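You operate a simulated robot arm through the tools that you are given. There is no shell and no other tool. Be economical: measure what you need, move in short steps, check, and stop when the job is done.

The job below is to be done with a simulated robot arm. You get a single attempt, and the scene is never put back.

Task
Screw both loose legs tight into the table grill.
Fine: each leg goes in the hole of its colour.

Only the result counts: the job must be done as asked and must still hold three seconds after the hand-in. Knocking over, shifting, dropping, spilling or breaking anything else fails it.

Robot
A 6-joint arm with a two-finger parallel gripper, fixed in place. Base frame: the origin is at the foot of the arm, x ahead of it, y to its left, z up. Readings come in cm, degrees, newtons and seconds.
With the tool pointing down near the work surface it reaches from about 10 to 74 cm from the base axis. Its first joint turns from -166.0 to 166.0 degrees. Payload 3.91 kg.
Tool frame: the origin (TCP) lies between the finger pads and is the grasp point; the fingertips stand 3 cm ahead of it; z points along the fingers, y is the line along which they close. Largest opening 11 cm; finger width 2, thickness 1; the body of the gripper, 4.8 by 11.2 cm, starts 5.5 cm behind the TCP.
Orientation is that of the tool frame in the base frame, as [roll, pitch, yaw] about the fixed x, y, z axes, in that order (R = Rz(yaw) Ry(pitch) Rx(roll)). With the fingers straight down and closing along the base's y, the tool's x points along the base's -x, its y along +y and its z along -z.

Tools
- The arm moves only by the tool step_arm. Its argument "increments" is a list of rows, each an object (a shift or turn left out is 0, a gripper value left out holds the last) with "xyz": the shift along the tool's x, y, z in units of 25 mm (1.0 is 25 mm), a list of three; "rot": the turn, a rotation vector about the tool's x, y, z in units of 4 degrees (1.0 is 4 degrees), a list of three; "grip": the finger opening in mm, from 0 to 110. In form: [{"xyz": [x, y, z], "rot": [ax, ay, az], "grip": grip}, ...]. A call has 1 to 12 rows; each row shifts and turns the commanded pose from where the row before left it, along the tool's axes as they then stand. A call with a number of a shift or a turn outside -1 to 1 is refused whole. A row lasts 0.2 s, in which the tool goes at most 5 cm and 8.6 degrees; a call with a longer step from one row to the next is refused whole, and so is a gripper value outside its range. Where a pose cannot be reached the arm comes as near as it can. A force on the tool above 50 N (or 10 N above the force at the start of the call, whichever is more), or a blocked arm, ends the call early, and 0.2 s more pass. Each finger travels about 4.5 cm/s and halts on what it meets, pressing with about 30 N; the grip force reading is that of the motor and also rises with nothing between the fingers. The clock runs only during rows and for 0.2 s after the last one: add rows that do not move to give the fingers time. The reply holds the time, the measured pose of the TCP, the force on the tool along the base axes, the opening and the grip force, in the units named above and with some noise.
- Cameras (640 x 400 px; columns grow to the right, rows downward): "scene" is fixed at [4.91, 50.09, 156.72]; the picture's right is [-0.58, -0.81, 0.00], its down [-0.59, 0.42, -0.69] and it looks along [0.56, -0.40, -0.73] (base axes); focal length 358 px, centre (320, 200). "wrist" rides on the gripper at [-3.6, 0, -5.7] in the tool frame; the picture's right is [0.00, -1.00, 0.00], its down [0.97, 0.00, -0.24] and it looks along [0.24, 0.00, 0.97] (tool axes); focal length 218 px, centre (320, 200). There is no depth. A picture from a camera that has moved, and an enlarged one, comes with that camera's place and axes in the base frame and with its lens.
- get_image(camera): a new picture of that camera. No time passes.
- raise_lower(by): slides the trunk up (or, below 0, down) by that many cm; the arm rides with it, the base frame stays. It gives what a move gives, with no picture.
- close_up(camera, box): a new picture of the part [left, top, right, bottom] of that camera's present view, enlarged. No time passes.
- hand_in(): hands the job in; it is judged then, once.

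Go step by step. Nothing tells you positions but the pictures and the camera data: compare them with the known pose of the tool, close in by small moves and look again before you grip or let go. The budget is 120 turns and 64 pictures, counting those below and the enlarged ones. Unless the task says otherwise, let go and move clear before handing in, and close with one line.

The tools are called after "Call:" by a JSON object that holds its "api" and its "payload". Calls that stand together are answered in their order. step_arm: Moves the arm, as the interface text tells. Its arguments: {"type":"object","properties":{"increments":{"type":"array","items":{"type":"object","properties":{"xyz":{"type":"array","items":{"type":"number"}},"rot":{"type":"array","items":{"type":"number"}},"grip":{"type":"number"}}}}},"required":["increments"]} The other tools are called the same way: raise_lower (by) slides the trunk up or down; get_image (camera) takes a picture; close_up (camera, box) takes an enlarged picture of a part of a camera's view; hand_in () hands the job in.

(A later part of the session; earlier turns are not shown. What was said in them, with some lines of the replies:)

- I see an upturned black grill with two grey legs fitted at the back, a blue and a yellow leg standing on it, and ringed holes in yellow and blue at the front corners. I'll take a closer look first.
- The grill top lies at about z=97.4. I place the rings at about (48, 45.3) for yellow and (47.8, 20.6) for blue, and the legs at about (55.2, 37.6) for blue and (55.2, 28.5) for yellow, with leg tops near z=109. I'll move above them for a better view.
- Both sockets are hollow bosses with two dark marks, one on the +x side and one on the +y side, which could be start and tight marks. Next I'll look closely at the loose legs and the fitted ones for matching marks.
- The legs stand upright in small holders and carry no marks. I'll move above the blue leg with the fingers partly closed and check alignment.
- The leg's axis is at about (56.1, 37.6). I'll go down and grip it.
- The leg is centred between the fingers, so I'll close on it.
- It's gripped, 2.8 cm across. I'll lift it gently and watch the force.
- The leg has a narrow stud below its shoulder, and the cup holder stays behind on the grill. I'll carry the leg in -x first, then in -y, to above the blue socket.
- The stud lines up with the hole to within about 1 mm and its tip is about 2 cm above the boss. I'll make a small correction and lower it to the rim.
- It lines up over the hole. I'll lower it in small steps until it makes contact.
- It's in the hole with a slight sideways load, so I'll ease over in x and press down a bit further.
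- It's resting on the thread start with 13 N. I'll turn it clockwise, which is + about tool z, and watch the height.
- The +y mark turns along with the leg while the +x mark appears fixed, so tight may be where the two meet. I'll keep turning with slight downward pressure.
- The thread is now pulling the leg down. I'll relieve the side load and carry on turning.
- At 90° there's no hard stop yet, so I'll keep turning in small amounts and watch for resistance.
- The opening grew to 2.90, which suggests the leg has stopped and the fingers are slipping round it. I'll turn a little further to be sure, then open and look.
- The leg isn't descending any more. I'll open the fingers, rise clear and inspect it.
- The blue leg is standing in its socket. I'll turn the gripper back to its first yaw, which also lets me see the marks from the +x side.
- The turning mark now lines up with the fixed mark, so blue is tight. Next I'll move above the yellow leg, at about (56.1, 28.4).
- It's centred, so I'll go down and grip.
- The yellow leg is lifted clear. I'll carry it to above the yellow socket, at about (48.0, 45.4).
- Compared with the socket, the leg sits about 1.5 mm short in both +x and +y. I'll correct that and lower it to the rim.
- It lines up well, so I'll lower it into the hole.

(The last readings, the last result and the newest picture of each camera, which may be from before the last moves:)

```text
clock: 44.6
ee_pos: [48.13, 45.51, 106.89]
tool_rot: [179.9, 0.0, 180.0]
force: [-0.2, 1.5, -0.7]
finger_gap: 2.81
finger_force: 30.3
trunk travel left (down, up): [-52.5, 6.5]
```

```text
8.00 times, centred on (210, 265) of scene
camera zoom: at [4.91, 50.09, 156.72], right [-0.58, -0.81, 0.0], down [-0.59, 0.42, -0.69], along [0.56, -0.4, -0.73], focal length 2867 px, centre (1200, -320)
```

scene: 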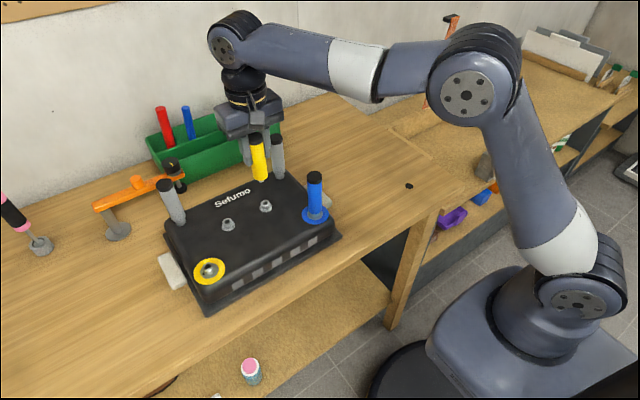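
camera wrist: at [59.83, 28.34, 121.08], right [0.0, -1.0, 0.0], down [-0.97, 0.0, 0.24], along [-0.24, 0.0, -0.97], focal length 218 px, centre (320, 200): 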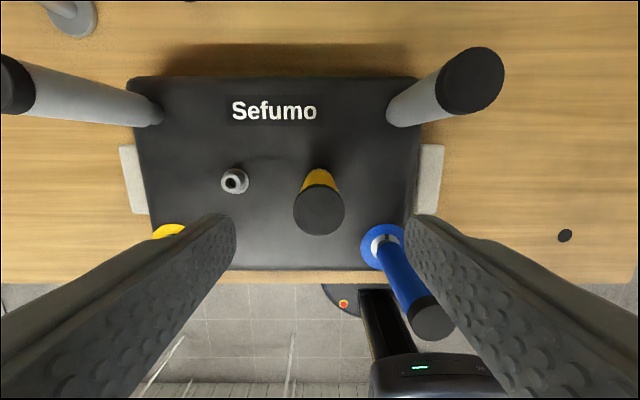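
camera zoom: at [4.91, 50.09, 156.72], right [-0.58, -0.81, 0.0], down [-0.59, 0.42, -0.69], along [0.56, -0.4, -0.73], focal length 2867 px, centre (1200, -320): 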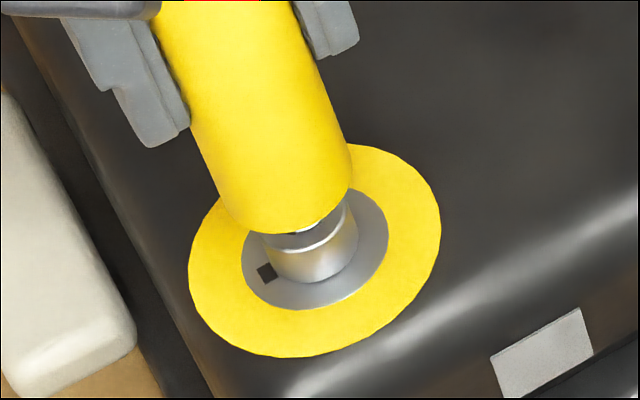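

Call:
{"api": "step_arm", "payload": {"increments": [{"xyz": [0, 0, 0.12]}, {"xyz": [0, 0, 0.12]}, {"xyz": [0, 0, 0.12]}, {}]}}

```text
clock: 45.6
ee_pos: [48.23, 45.56, 106.06]
tool_rot: [180.0, 0.0, 179.9]
force: [0.2, -0.6, -0.6]
finger_gap: 2.81
finger_force: 30.4
trunk travel left (down, up): [-52.5, 6.5]
```

Call:
{"api": "step_arm", "payload": {"increments": [{"xyz": [0, 0, 0.08]}, {"xyz": [0, 0, 0.06]}, {"xyz": [0, 0, 0.04]}, {}]}}

Call:
{"api": "close_up", "payload": {"camera": "scene", "box": [182, 240, 238, 290]}}

```text
clock: 46.6
ee_pos: [48.24, 45.44, 105.67]
tool_rot: [179.7, 0.1, 180.0]
force: [5.2, 1.8, 19.7]
finger_gap: 2.81
finger_force: 30.5
trunk travel left (down, up): [-52.5, 6.5]
```

```text
8.00 times, centred on (210, 265) of scene
camera zoom: at [4.91, 50.09, 156.72], right [-0.58, -0.81, 0.0], down [-0.59, 0.42, -0.69], along [0.56, -0.4, -0.73], focal length 2867 px, centre (1200, -320)
```

zoom: 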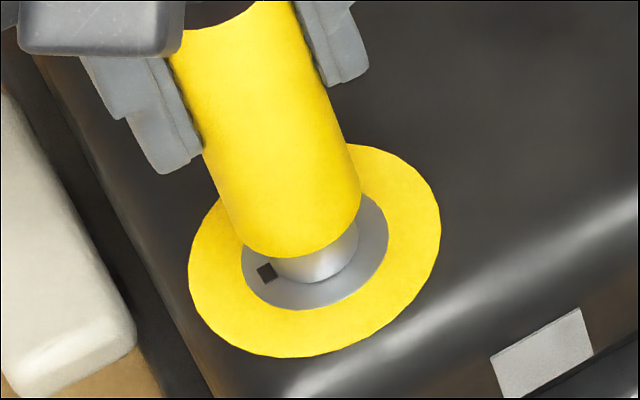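

It's seated on the thread start with 20 N. I'll turn it clockwise as with blue.

Call:
{"api": "step_arm", "payload": {"increments": [{"xyz": [-0.02, 0, 0], "rot": [0, 0, 1]}, {"rot": [0, 0, 1]}, {"rot": [0, 0, 1]}, {"rot": [0, 0, 1]}, {"rot": [0, 0, 1]}, {"rot": [0, 0, 1]}, {"rot": [0, 0, 1]}, {"rot": [0, 0, 1]}, {"rot": [0, 0, 1]}, {"rot": [0, 0, 1]}, {"rot": [0, 0, 1]}, {"rot": [0, 0, 1]}]}}

Call:
{"api": "close_up", "payload": {"camera": "scene", "box": [182, 240, 238, 290]}}

```text
clock: 49.2
ee_pos: [47.99, 45.28, 105.68]
tool_rot: [180.0, 0.0, 131.9]
force: [0.6, -3.8, 15.9]
finger_gap: 2.82
finger_force: 30.5
trunk travel left (down, up): [-52.5, 6.5]
```

```text
8.00 times, centred on (210, 265) of scene
camera zoom: at [4.91, 50.09, 156.72], right [-0.58, -0.81, 0.0], down [-0.59, 0.42, -0.69], along [0.56, -0.4, -0.73], focal length 2867 px, centre (1200, -320)
```

zoom: 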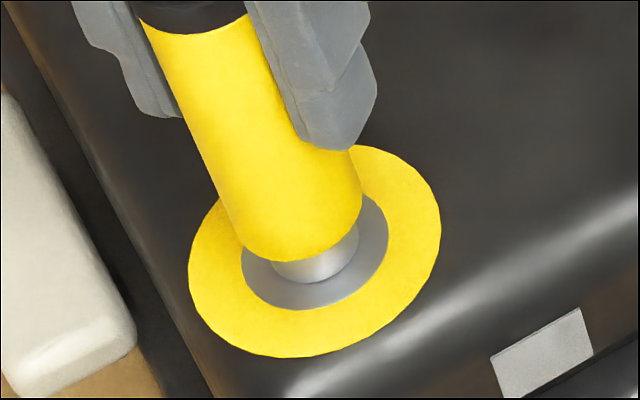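

The mark is turning with the leg, so the thread has engaged. I'll carry on.

Call:
{"api": "step_arm", "payload": {"increments": [{"xyz": [-0.015, -0.013, 0], "rot": [0, 0, 1]}, {"rot": [0, 0, 1]}, {"rot": [0, 0, 1]}, {"rot": [0, 0, 1]}, {"rot": [0, 0, 1]}, {"rot": [0, 0, 1]}, {"rot": [0, 0, 1]}, {"rot": [0, 0, 1]}, {"rot": [0, 0, 1]}, {"rot": [0, 0, 1]}, {}]}}

```text
clock: 51.6
ee_pos: [48.13, 45.43, 105.57]
tool_rot: [-180.0, 0.1, 92.0]
force: [-2.7, -3.0, -10.8]
finger_gap: 2.81
finger_force: 30.1
trunk travel left (down, up): [-52.5, 6.5]
```

The thread is pulling the leg in. I'll follow it down and turn on to the stop.

Call:
{"api": "step_arm", "payload": {"increments": [{"xyz": [0, 0, 0.05], "rot": [0, 0, 1]}, {"xyz": [0, 0, 0.02], "rot": [0, 0, 1]}, {"rot": [0, 0, 1]}, {"rot": [0, 0, 1]}, {"rot": [0, 0, 1]}, {"rot": [0, 0, 1]}, {"rot": [0, 0, 1]}, {"rot": [0, 0, 1]}, {"rot": [0, 0, 1]}, {"rot": [0, 0, 0.5]}, {}]}}

Call:
{"api": "close_up", "payload": {"camera": "scene", "box": [182, 240, 238, 290]}}

```text
clock: 54.0
ee_pos: [48.15, 45.43, 105.45]
tool_rot: [-179.8, -0.1, 54.6]
force: [-12.3, 3.9, 4.0]
finger_gap: 2.83
finger_force: 29.8
trunk travel left (down, up): [-52.5, 6.5]
```

```text
8.00 times, centred on (210, 265) of scene
camera zoom: at [4.91, 50.09, 156.72], right [-0.58, -0.81, 0.0], down [-0.59, 0.42, -0.69], along [0.56, -0.4, -0.73], focal length 2867 px, centre (1200, -320)
```

zoom: 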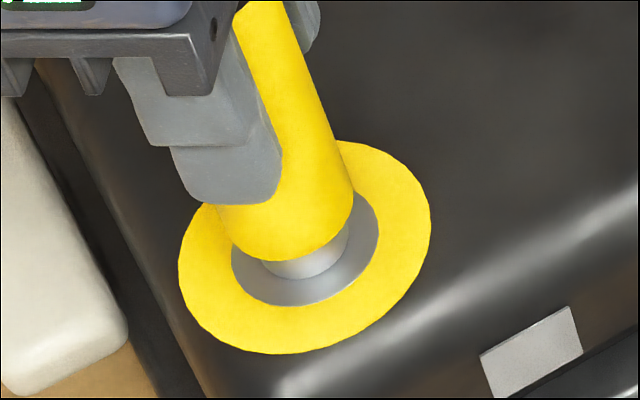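

The ring has shifted about 2 mm in the picture, so the stop was reached and the grill twisted slightly. I'll check the blue corner and a back leg to see how far it moved.

Call:
{"api": "close_up", "payload": {"camera": "scene", "box": [290, 180, 346, 230]}}

Call:
{"api": "close_up", "payload": {"camera": "scene", "box": [150, 170, 198, 230]}}

```text
8.00 times, centred on (318, 205) of scene
camera zoom: at [4.91, 50.09, 156.72], right [-0.58, -0.81, 0.0], down [-0.59, 0.42, -0.69], along [0.56, -0.4, -0.73], focal length 2867 px, centre (336, 160)
```

zoom: 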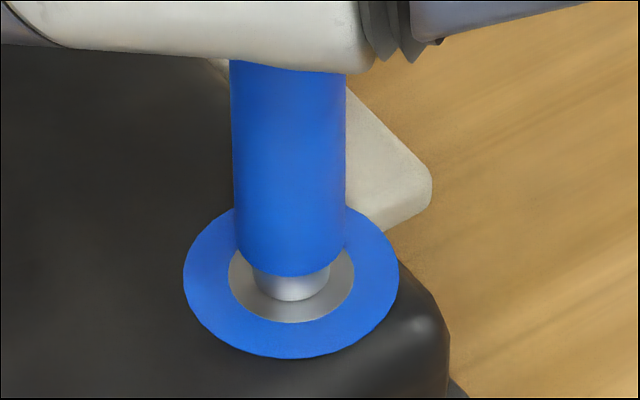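

```text
6.67 times, centred on (174, 200) of scene
camera zoom: at [4.91, 50.09, 156.72], right [-0.58, -0.81, 0.0], down [-0.59, 0.42, -0.69], along [0.56, -0.4, -0.73], focal length 2389 px, centre (1293, 200)
```

zoom: 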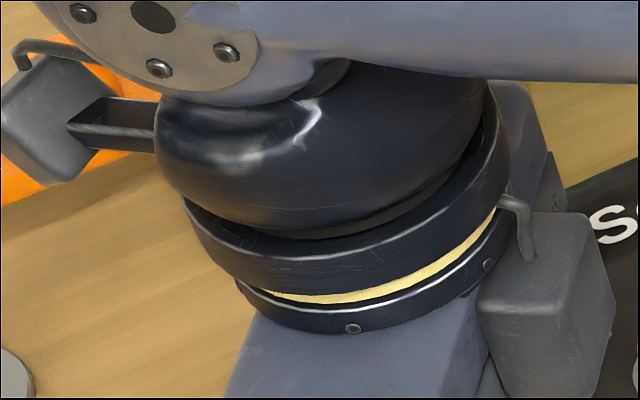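

The grill moved under 2 mm and about half a degree. I'll ease the tool back in -x to unload it and nudge the grill back a little.

Call:
{"api": "step_arm", "payload": {"increments": [{"xyz": [-0.05, -0.06, 0]}, {"xyz": [-0.06, -0.06, 0]}, {}]}}

Call:
{"api": "close_up", "payload": {"camera": "scene", "box": [182, 240, 238, 290]}}

```text
clock: 54.8
ee_pos: [48.03, 45.15, 105.37]
tool_rot: [-179.9, -0.2, 54.4]
force: [1.7, 14.8, 8.3]
finger_gap: 2.86
finger_force: 30.0
trunk travel left (down, up): [-52.5, 6.5]
```

```text
8.00 times, centred on (210, 265) of scene
camera zoom: at [4.91, 50.09, 156.72], right [-0.58, -0.81, 0.0], down [-0.59, 0.42, -0.69], along [0.56, -0.4, -0.73], focal length 2867 px, centre (1200, -320)
```

zoom: 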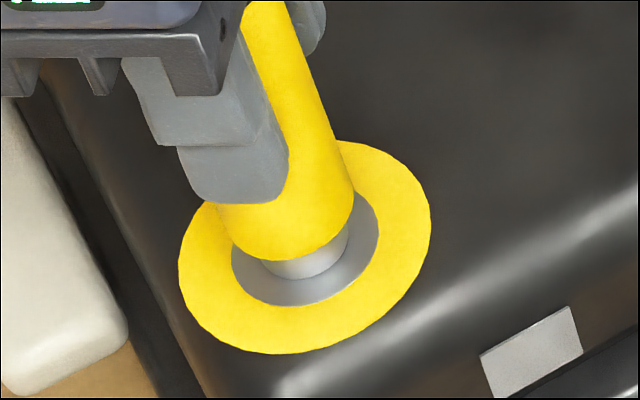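

The grill stayed put, and an offset this small is better left than forced. I'll relieve the load, open and rise, then check the marks.

Call:
{"api": "step_arm", "payload": {"increments": [{"xyz": [0.065, -0.046, -0.03]}, {}, {"grip": 60}, {}, {}, {}, {"xyz": [0, 0, -0.4]}, {"xyz": [0, 0, -0.9]}, {"xyz": [0, 0, -0.9]}, {"xyz": [0, 0, -0.9]}, {"xyz": [0, 0, -0.9]}, {}]}}

Call:
{"api": "step_arm", "payload": {"increments": [{"rot": [0, 0, -1]}, {"rot": [0, 0, -1]}, {"rot": [0, 0, -1]}, {"rot": [0, 0, -1]}, {"rot": [0, 0, -1]}, {"rot": [0, 0, -1]}, {"rot": [0, 0, -1]}, {"rot": [0, 0, -1]}, {"rot": [0, 0, -1]}, {"rot": [0, 0, -1]}, {"rot": [0, 0, -1]}, {"rot": [0, 0, -1]}]}}

Call:
{"api": "step_arm", "payload": {"increments": [{"rot": [0, 0, -1]}, {"rot": [0, 0, -1]}, {"rot": [0, 0, -1]}, {"rot": [0, 0, -1]}, {"rot": [0, 0, -1]}, {"rot": [0, 0, -1]}, {"rot": [0, 0, -1]}, {"rot": [0, 0, -1]}, {"rot": [0, 0, -1]}, {"rot": [0, 0, -1]}, {"rot": [0, 0, -1]}, {"rot": [0, 0, -1]}]}}

Call:
{"api": "step_arm", "payload": {"increments": [{"rot": [0, 0, -1]}, {"rot": [0, 0, -1]}, {"rot": [0, 0, -1]}, {"rot": [0, 0, -1]}, {"rot": [0, 0, -1]}, {"rot": [0, 0, -1]}, {"rot": [0, 0, -1]}, {"rot": [0, 0, -0.5]}, {"xyz": [-0.5, 0, 0]}, {}]}}

Call:
{"api": "close_up", "payload": {"camera": "wrist", "box": [270, 130, 382, 200]}}

Call:
{"api": "get_image", "payload": {"camera": "scene"}}

```text
clock: 57.4
ee_pos: [48.22, 45.18, 115.47]
tool_rot: [-180.0, 0.0, 54.5]
force: [-0.4, -0.4, 0.1]
finger_gap: 6.0
finger_force: 0.0
out of reach, approached as far as the arm can: row 1
trunk travel left (down, up): [-52.5, 6.5]
```

```text
clock: 60.0
ee_pos: [48.08, 45.23, 115.45]
tool_rot: [180.0, -0.1, 102.0]
force: [0.2, -0.4, 0.4]
finger_gap: 6.0
finger_force: 0.2
trunk travel left (down, up): [-52.5, 6.5]
```

```text
clock: 62.6
ee_pos: [48.2, 45.26, 115.5]
tool_rot: [180.0, 0.1, 150.1]
force: [0.0, -0.1, -0.1]
finger_gap: 6.01
finger_force: 0.2
trunk travel left (down, up): [-52.5, 6.5]
```

```text
clock: 64.8
ee_pos: [49.44, 45.34, 115.52]
tool_rot: [180.0, 0.1, -179.9]
force: [-0.4, 0.0, -0.8]
finger_gap: 5.99
finger_force: 0.0
trunk travel left (down, up): [-52.5, 6.5]
```

```text
5.71 times, centred on (326, 165) of wrist
camera zoom: at [53.1, 45.27, 121.26], right [0.0, -1.0, 0.0], down [-0.97, 0.0, 0.24], along [-0.24, 0.0, -0.97], focal length 1247 px, centre (286, 400)
```

zoom: 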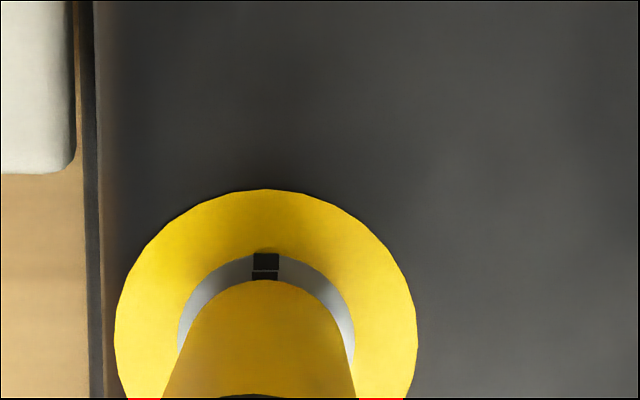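

```text
13 pictures are left
```

scene: 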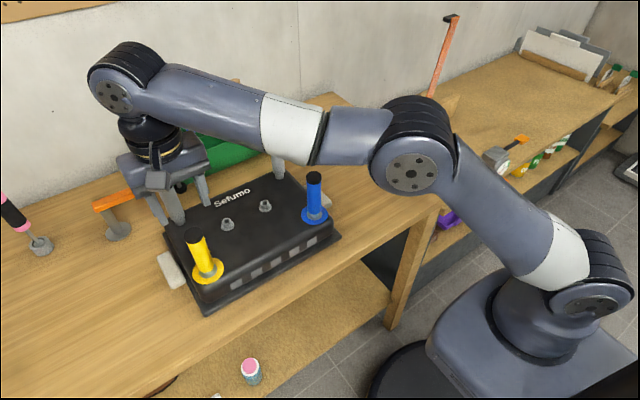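

The yellow marks line up too, and both legs stand upright in their own sockets. I'll raise the arm clear and take one last look.

Call:
{"api": "step_arm", "payload": {"increments": [{"xyz": [0, 0, -0.9]}, {"xyz": [0, 0, -0.9]}, {"xyz": [0, 0, -0.9]}, {"xyz": [0.4, -0.8, 0]}, {"xyz": [0.4, -0.9, 0]}, {"xyz": [0.2, -0.9, 0]}, {"xyz": [0, -0.9, 0]}, {"xyz": [0, -0.9, 0]}, {}]}}

Call:
{"api": "get_image", "payload": {"camera": "wrist"}}

Call:
{"api": "close_up", "payload": {"camera": "scene", "box": [140, 120, 360, 320]}}

```text
clock: 66.8
ee_pos: [46.74, 34.13, 120.12]
tool_rot: [-180.0, 0.0, -180.0]
force: [-0.4, -0.8, 0.8]
finger_gap: 5.99
finger_force: 0.1
out of reach, approached as far as the arm can: row 2, 3
trunk travel left (down, up): [-52.5, 6.5]
```

```text
12 pictures are left
camera wrist: at [50.37, 34.05, 125.82], right [0.0, -1.0, 0.0], down [-0.97, 0.0, 0.24], along [-0.24, 0.0, -0.97], focal length 218 px, centre (320, 200)
```

wrist: 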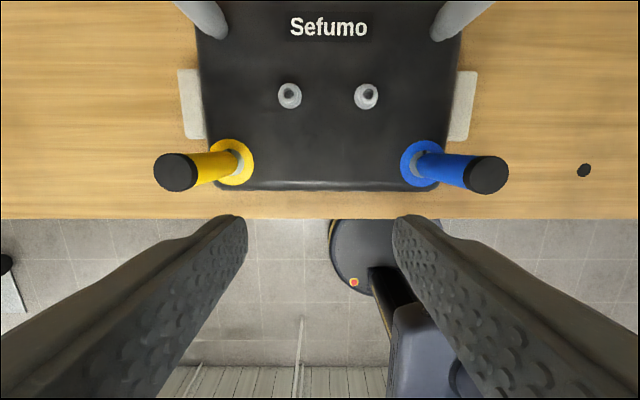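

```text
2.00 times, centred on (250, 220) of scene
camera zoom: at [4.91, 50.09, 156.72], right [-0.58, -0.81, 0.0], down [-0.59, 0.42, -0.69], along [0.56, -0.4, -0.73], focal length 717 px, centre (460, 160)
```

zoom: 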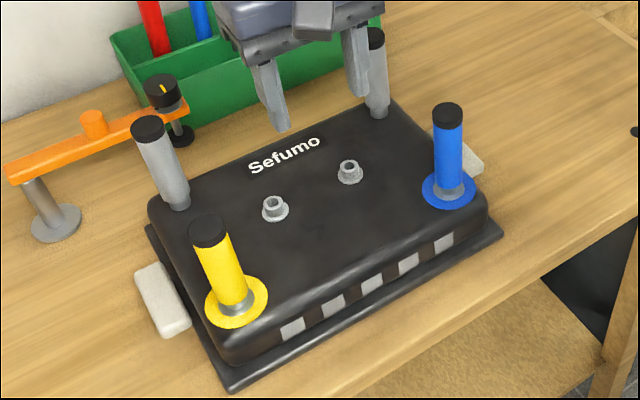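

Both legs stand tight and upright in the holes of their colours, the rest of the scene looks undisturbed, and the arm is clear. I'm handing in.

Call:
{"api": "hand_in", "payload": {}}

```text
The job is handed in.
```

Both legs are screwed in to their stops, each in the hole of its own colour with its marks lined up; tightening the yellow one shifted the grill by about 2 mm and half a degree, and I left it there.
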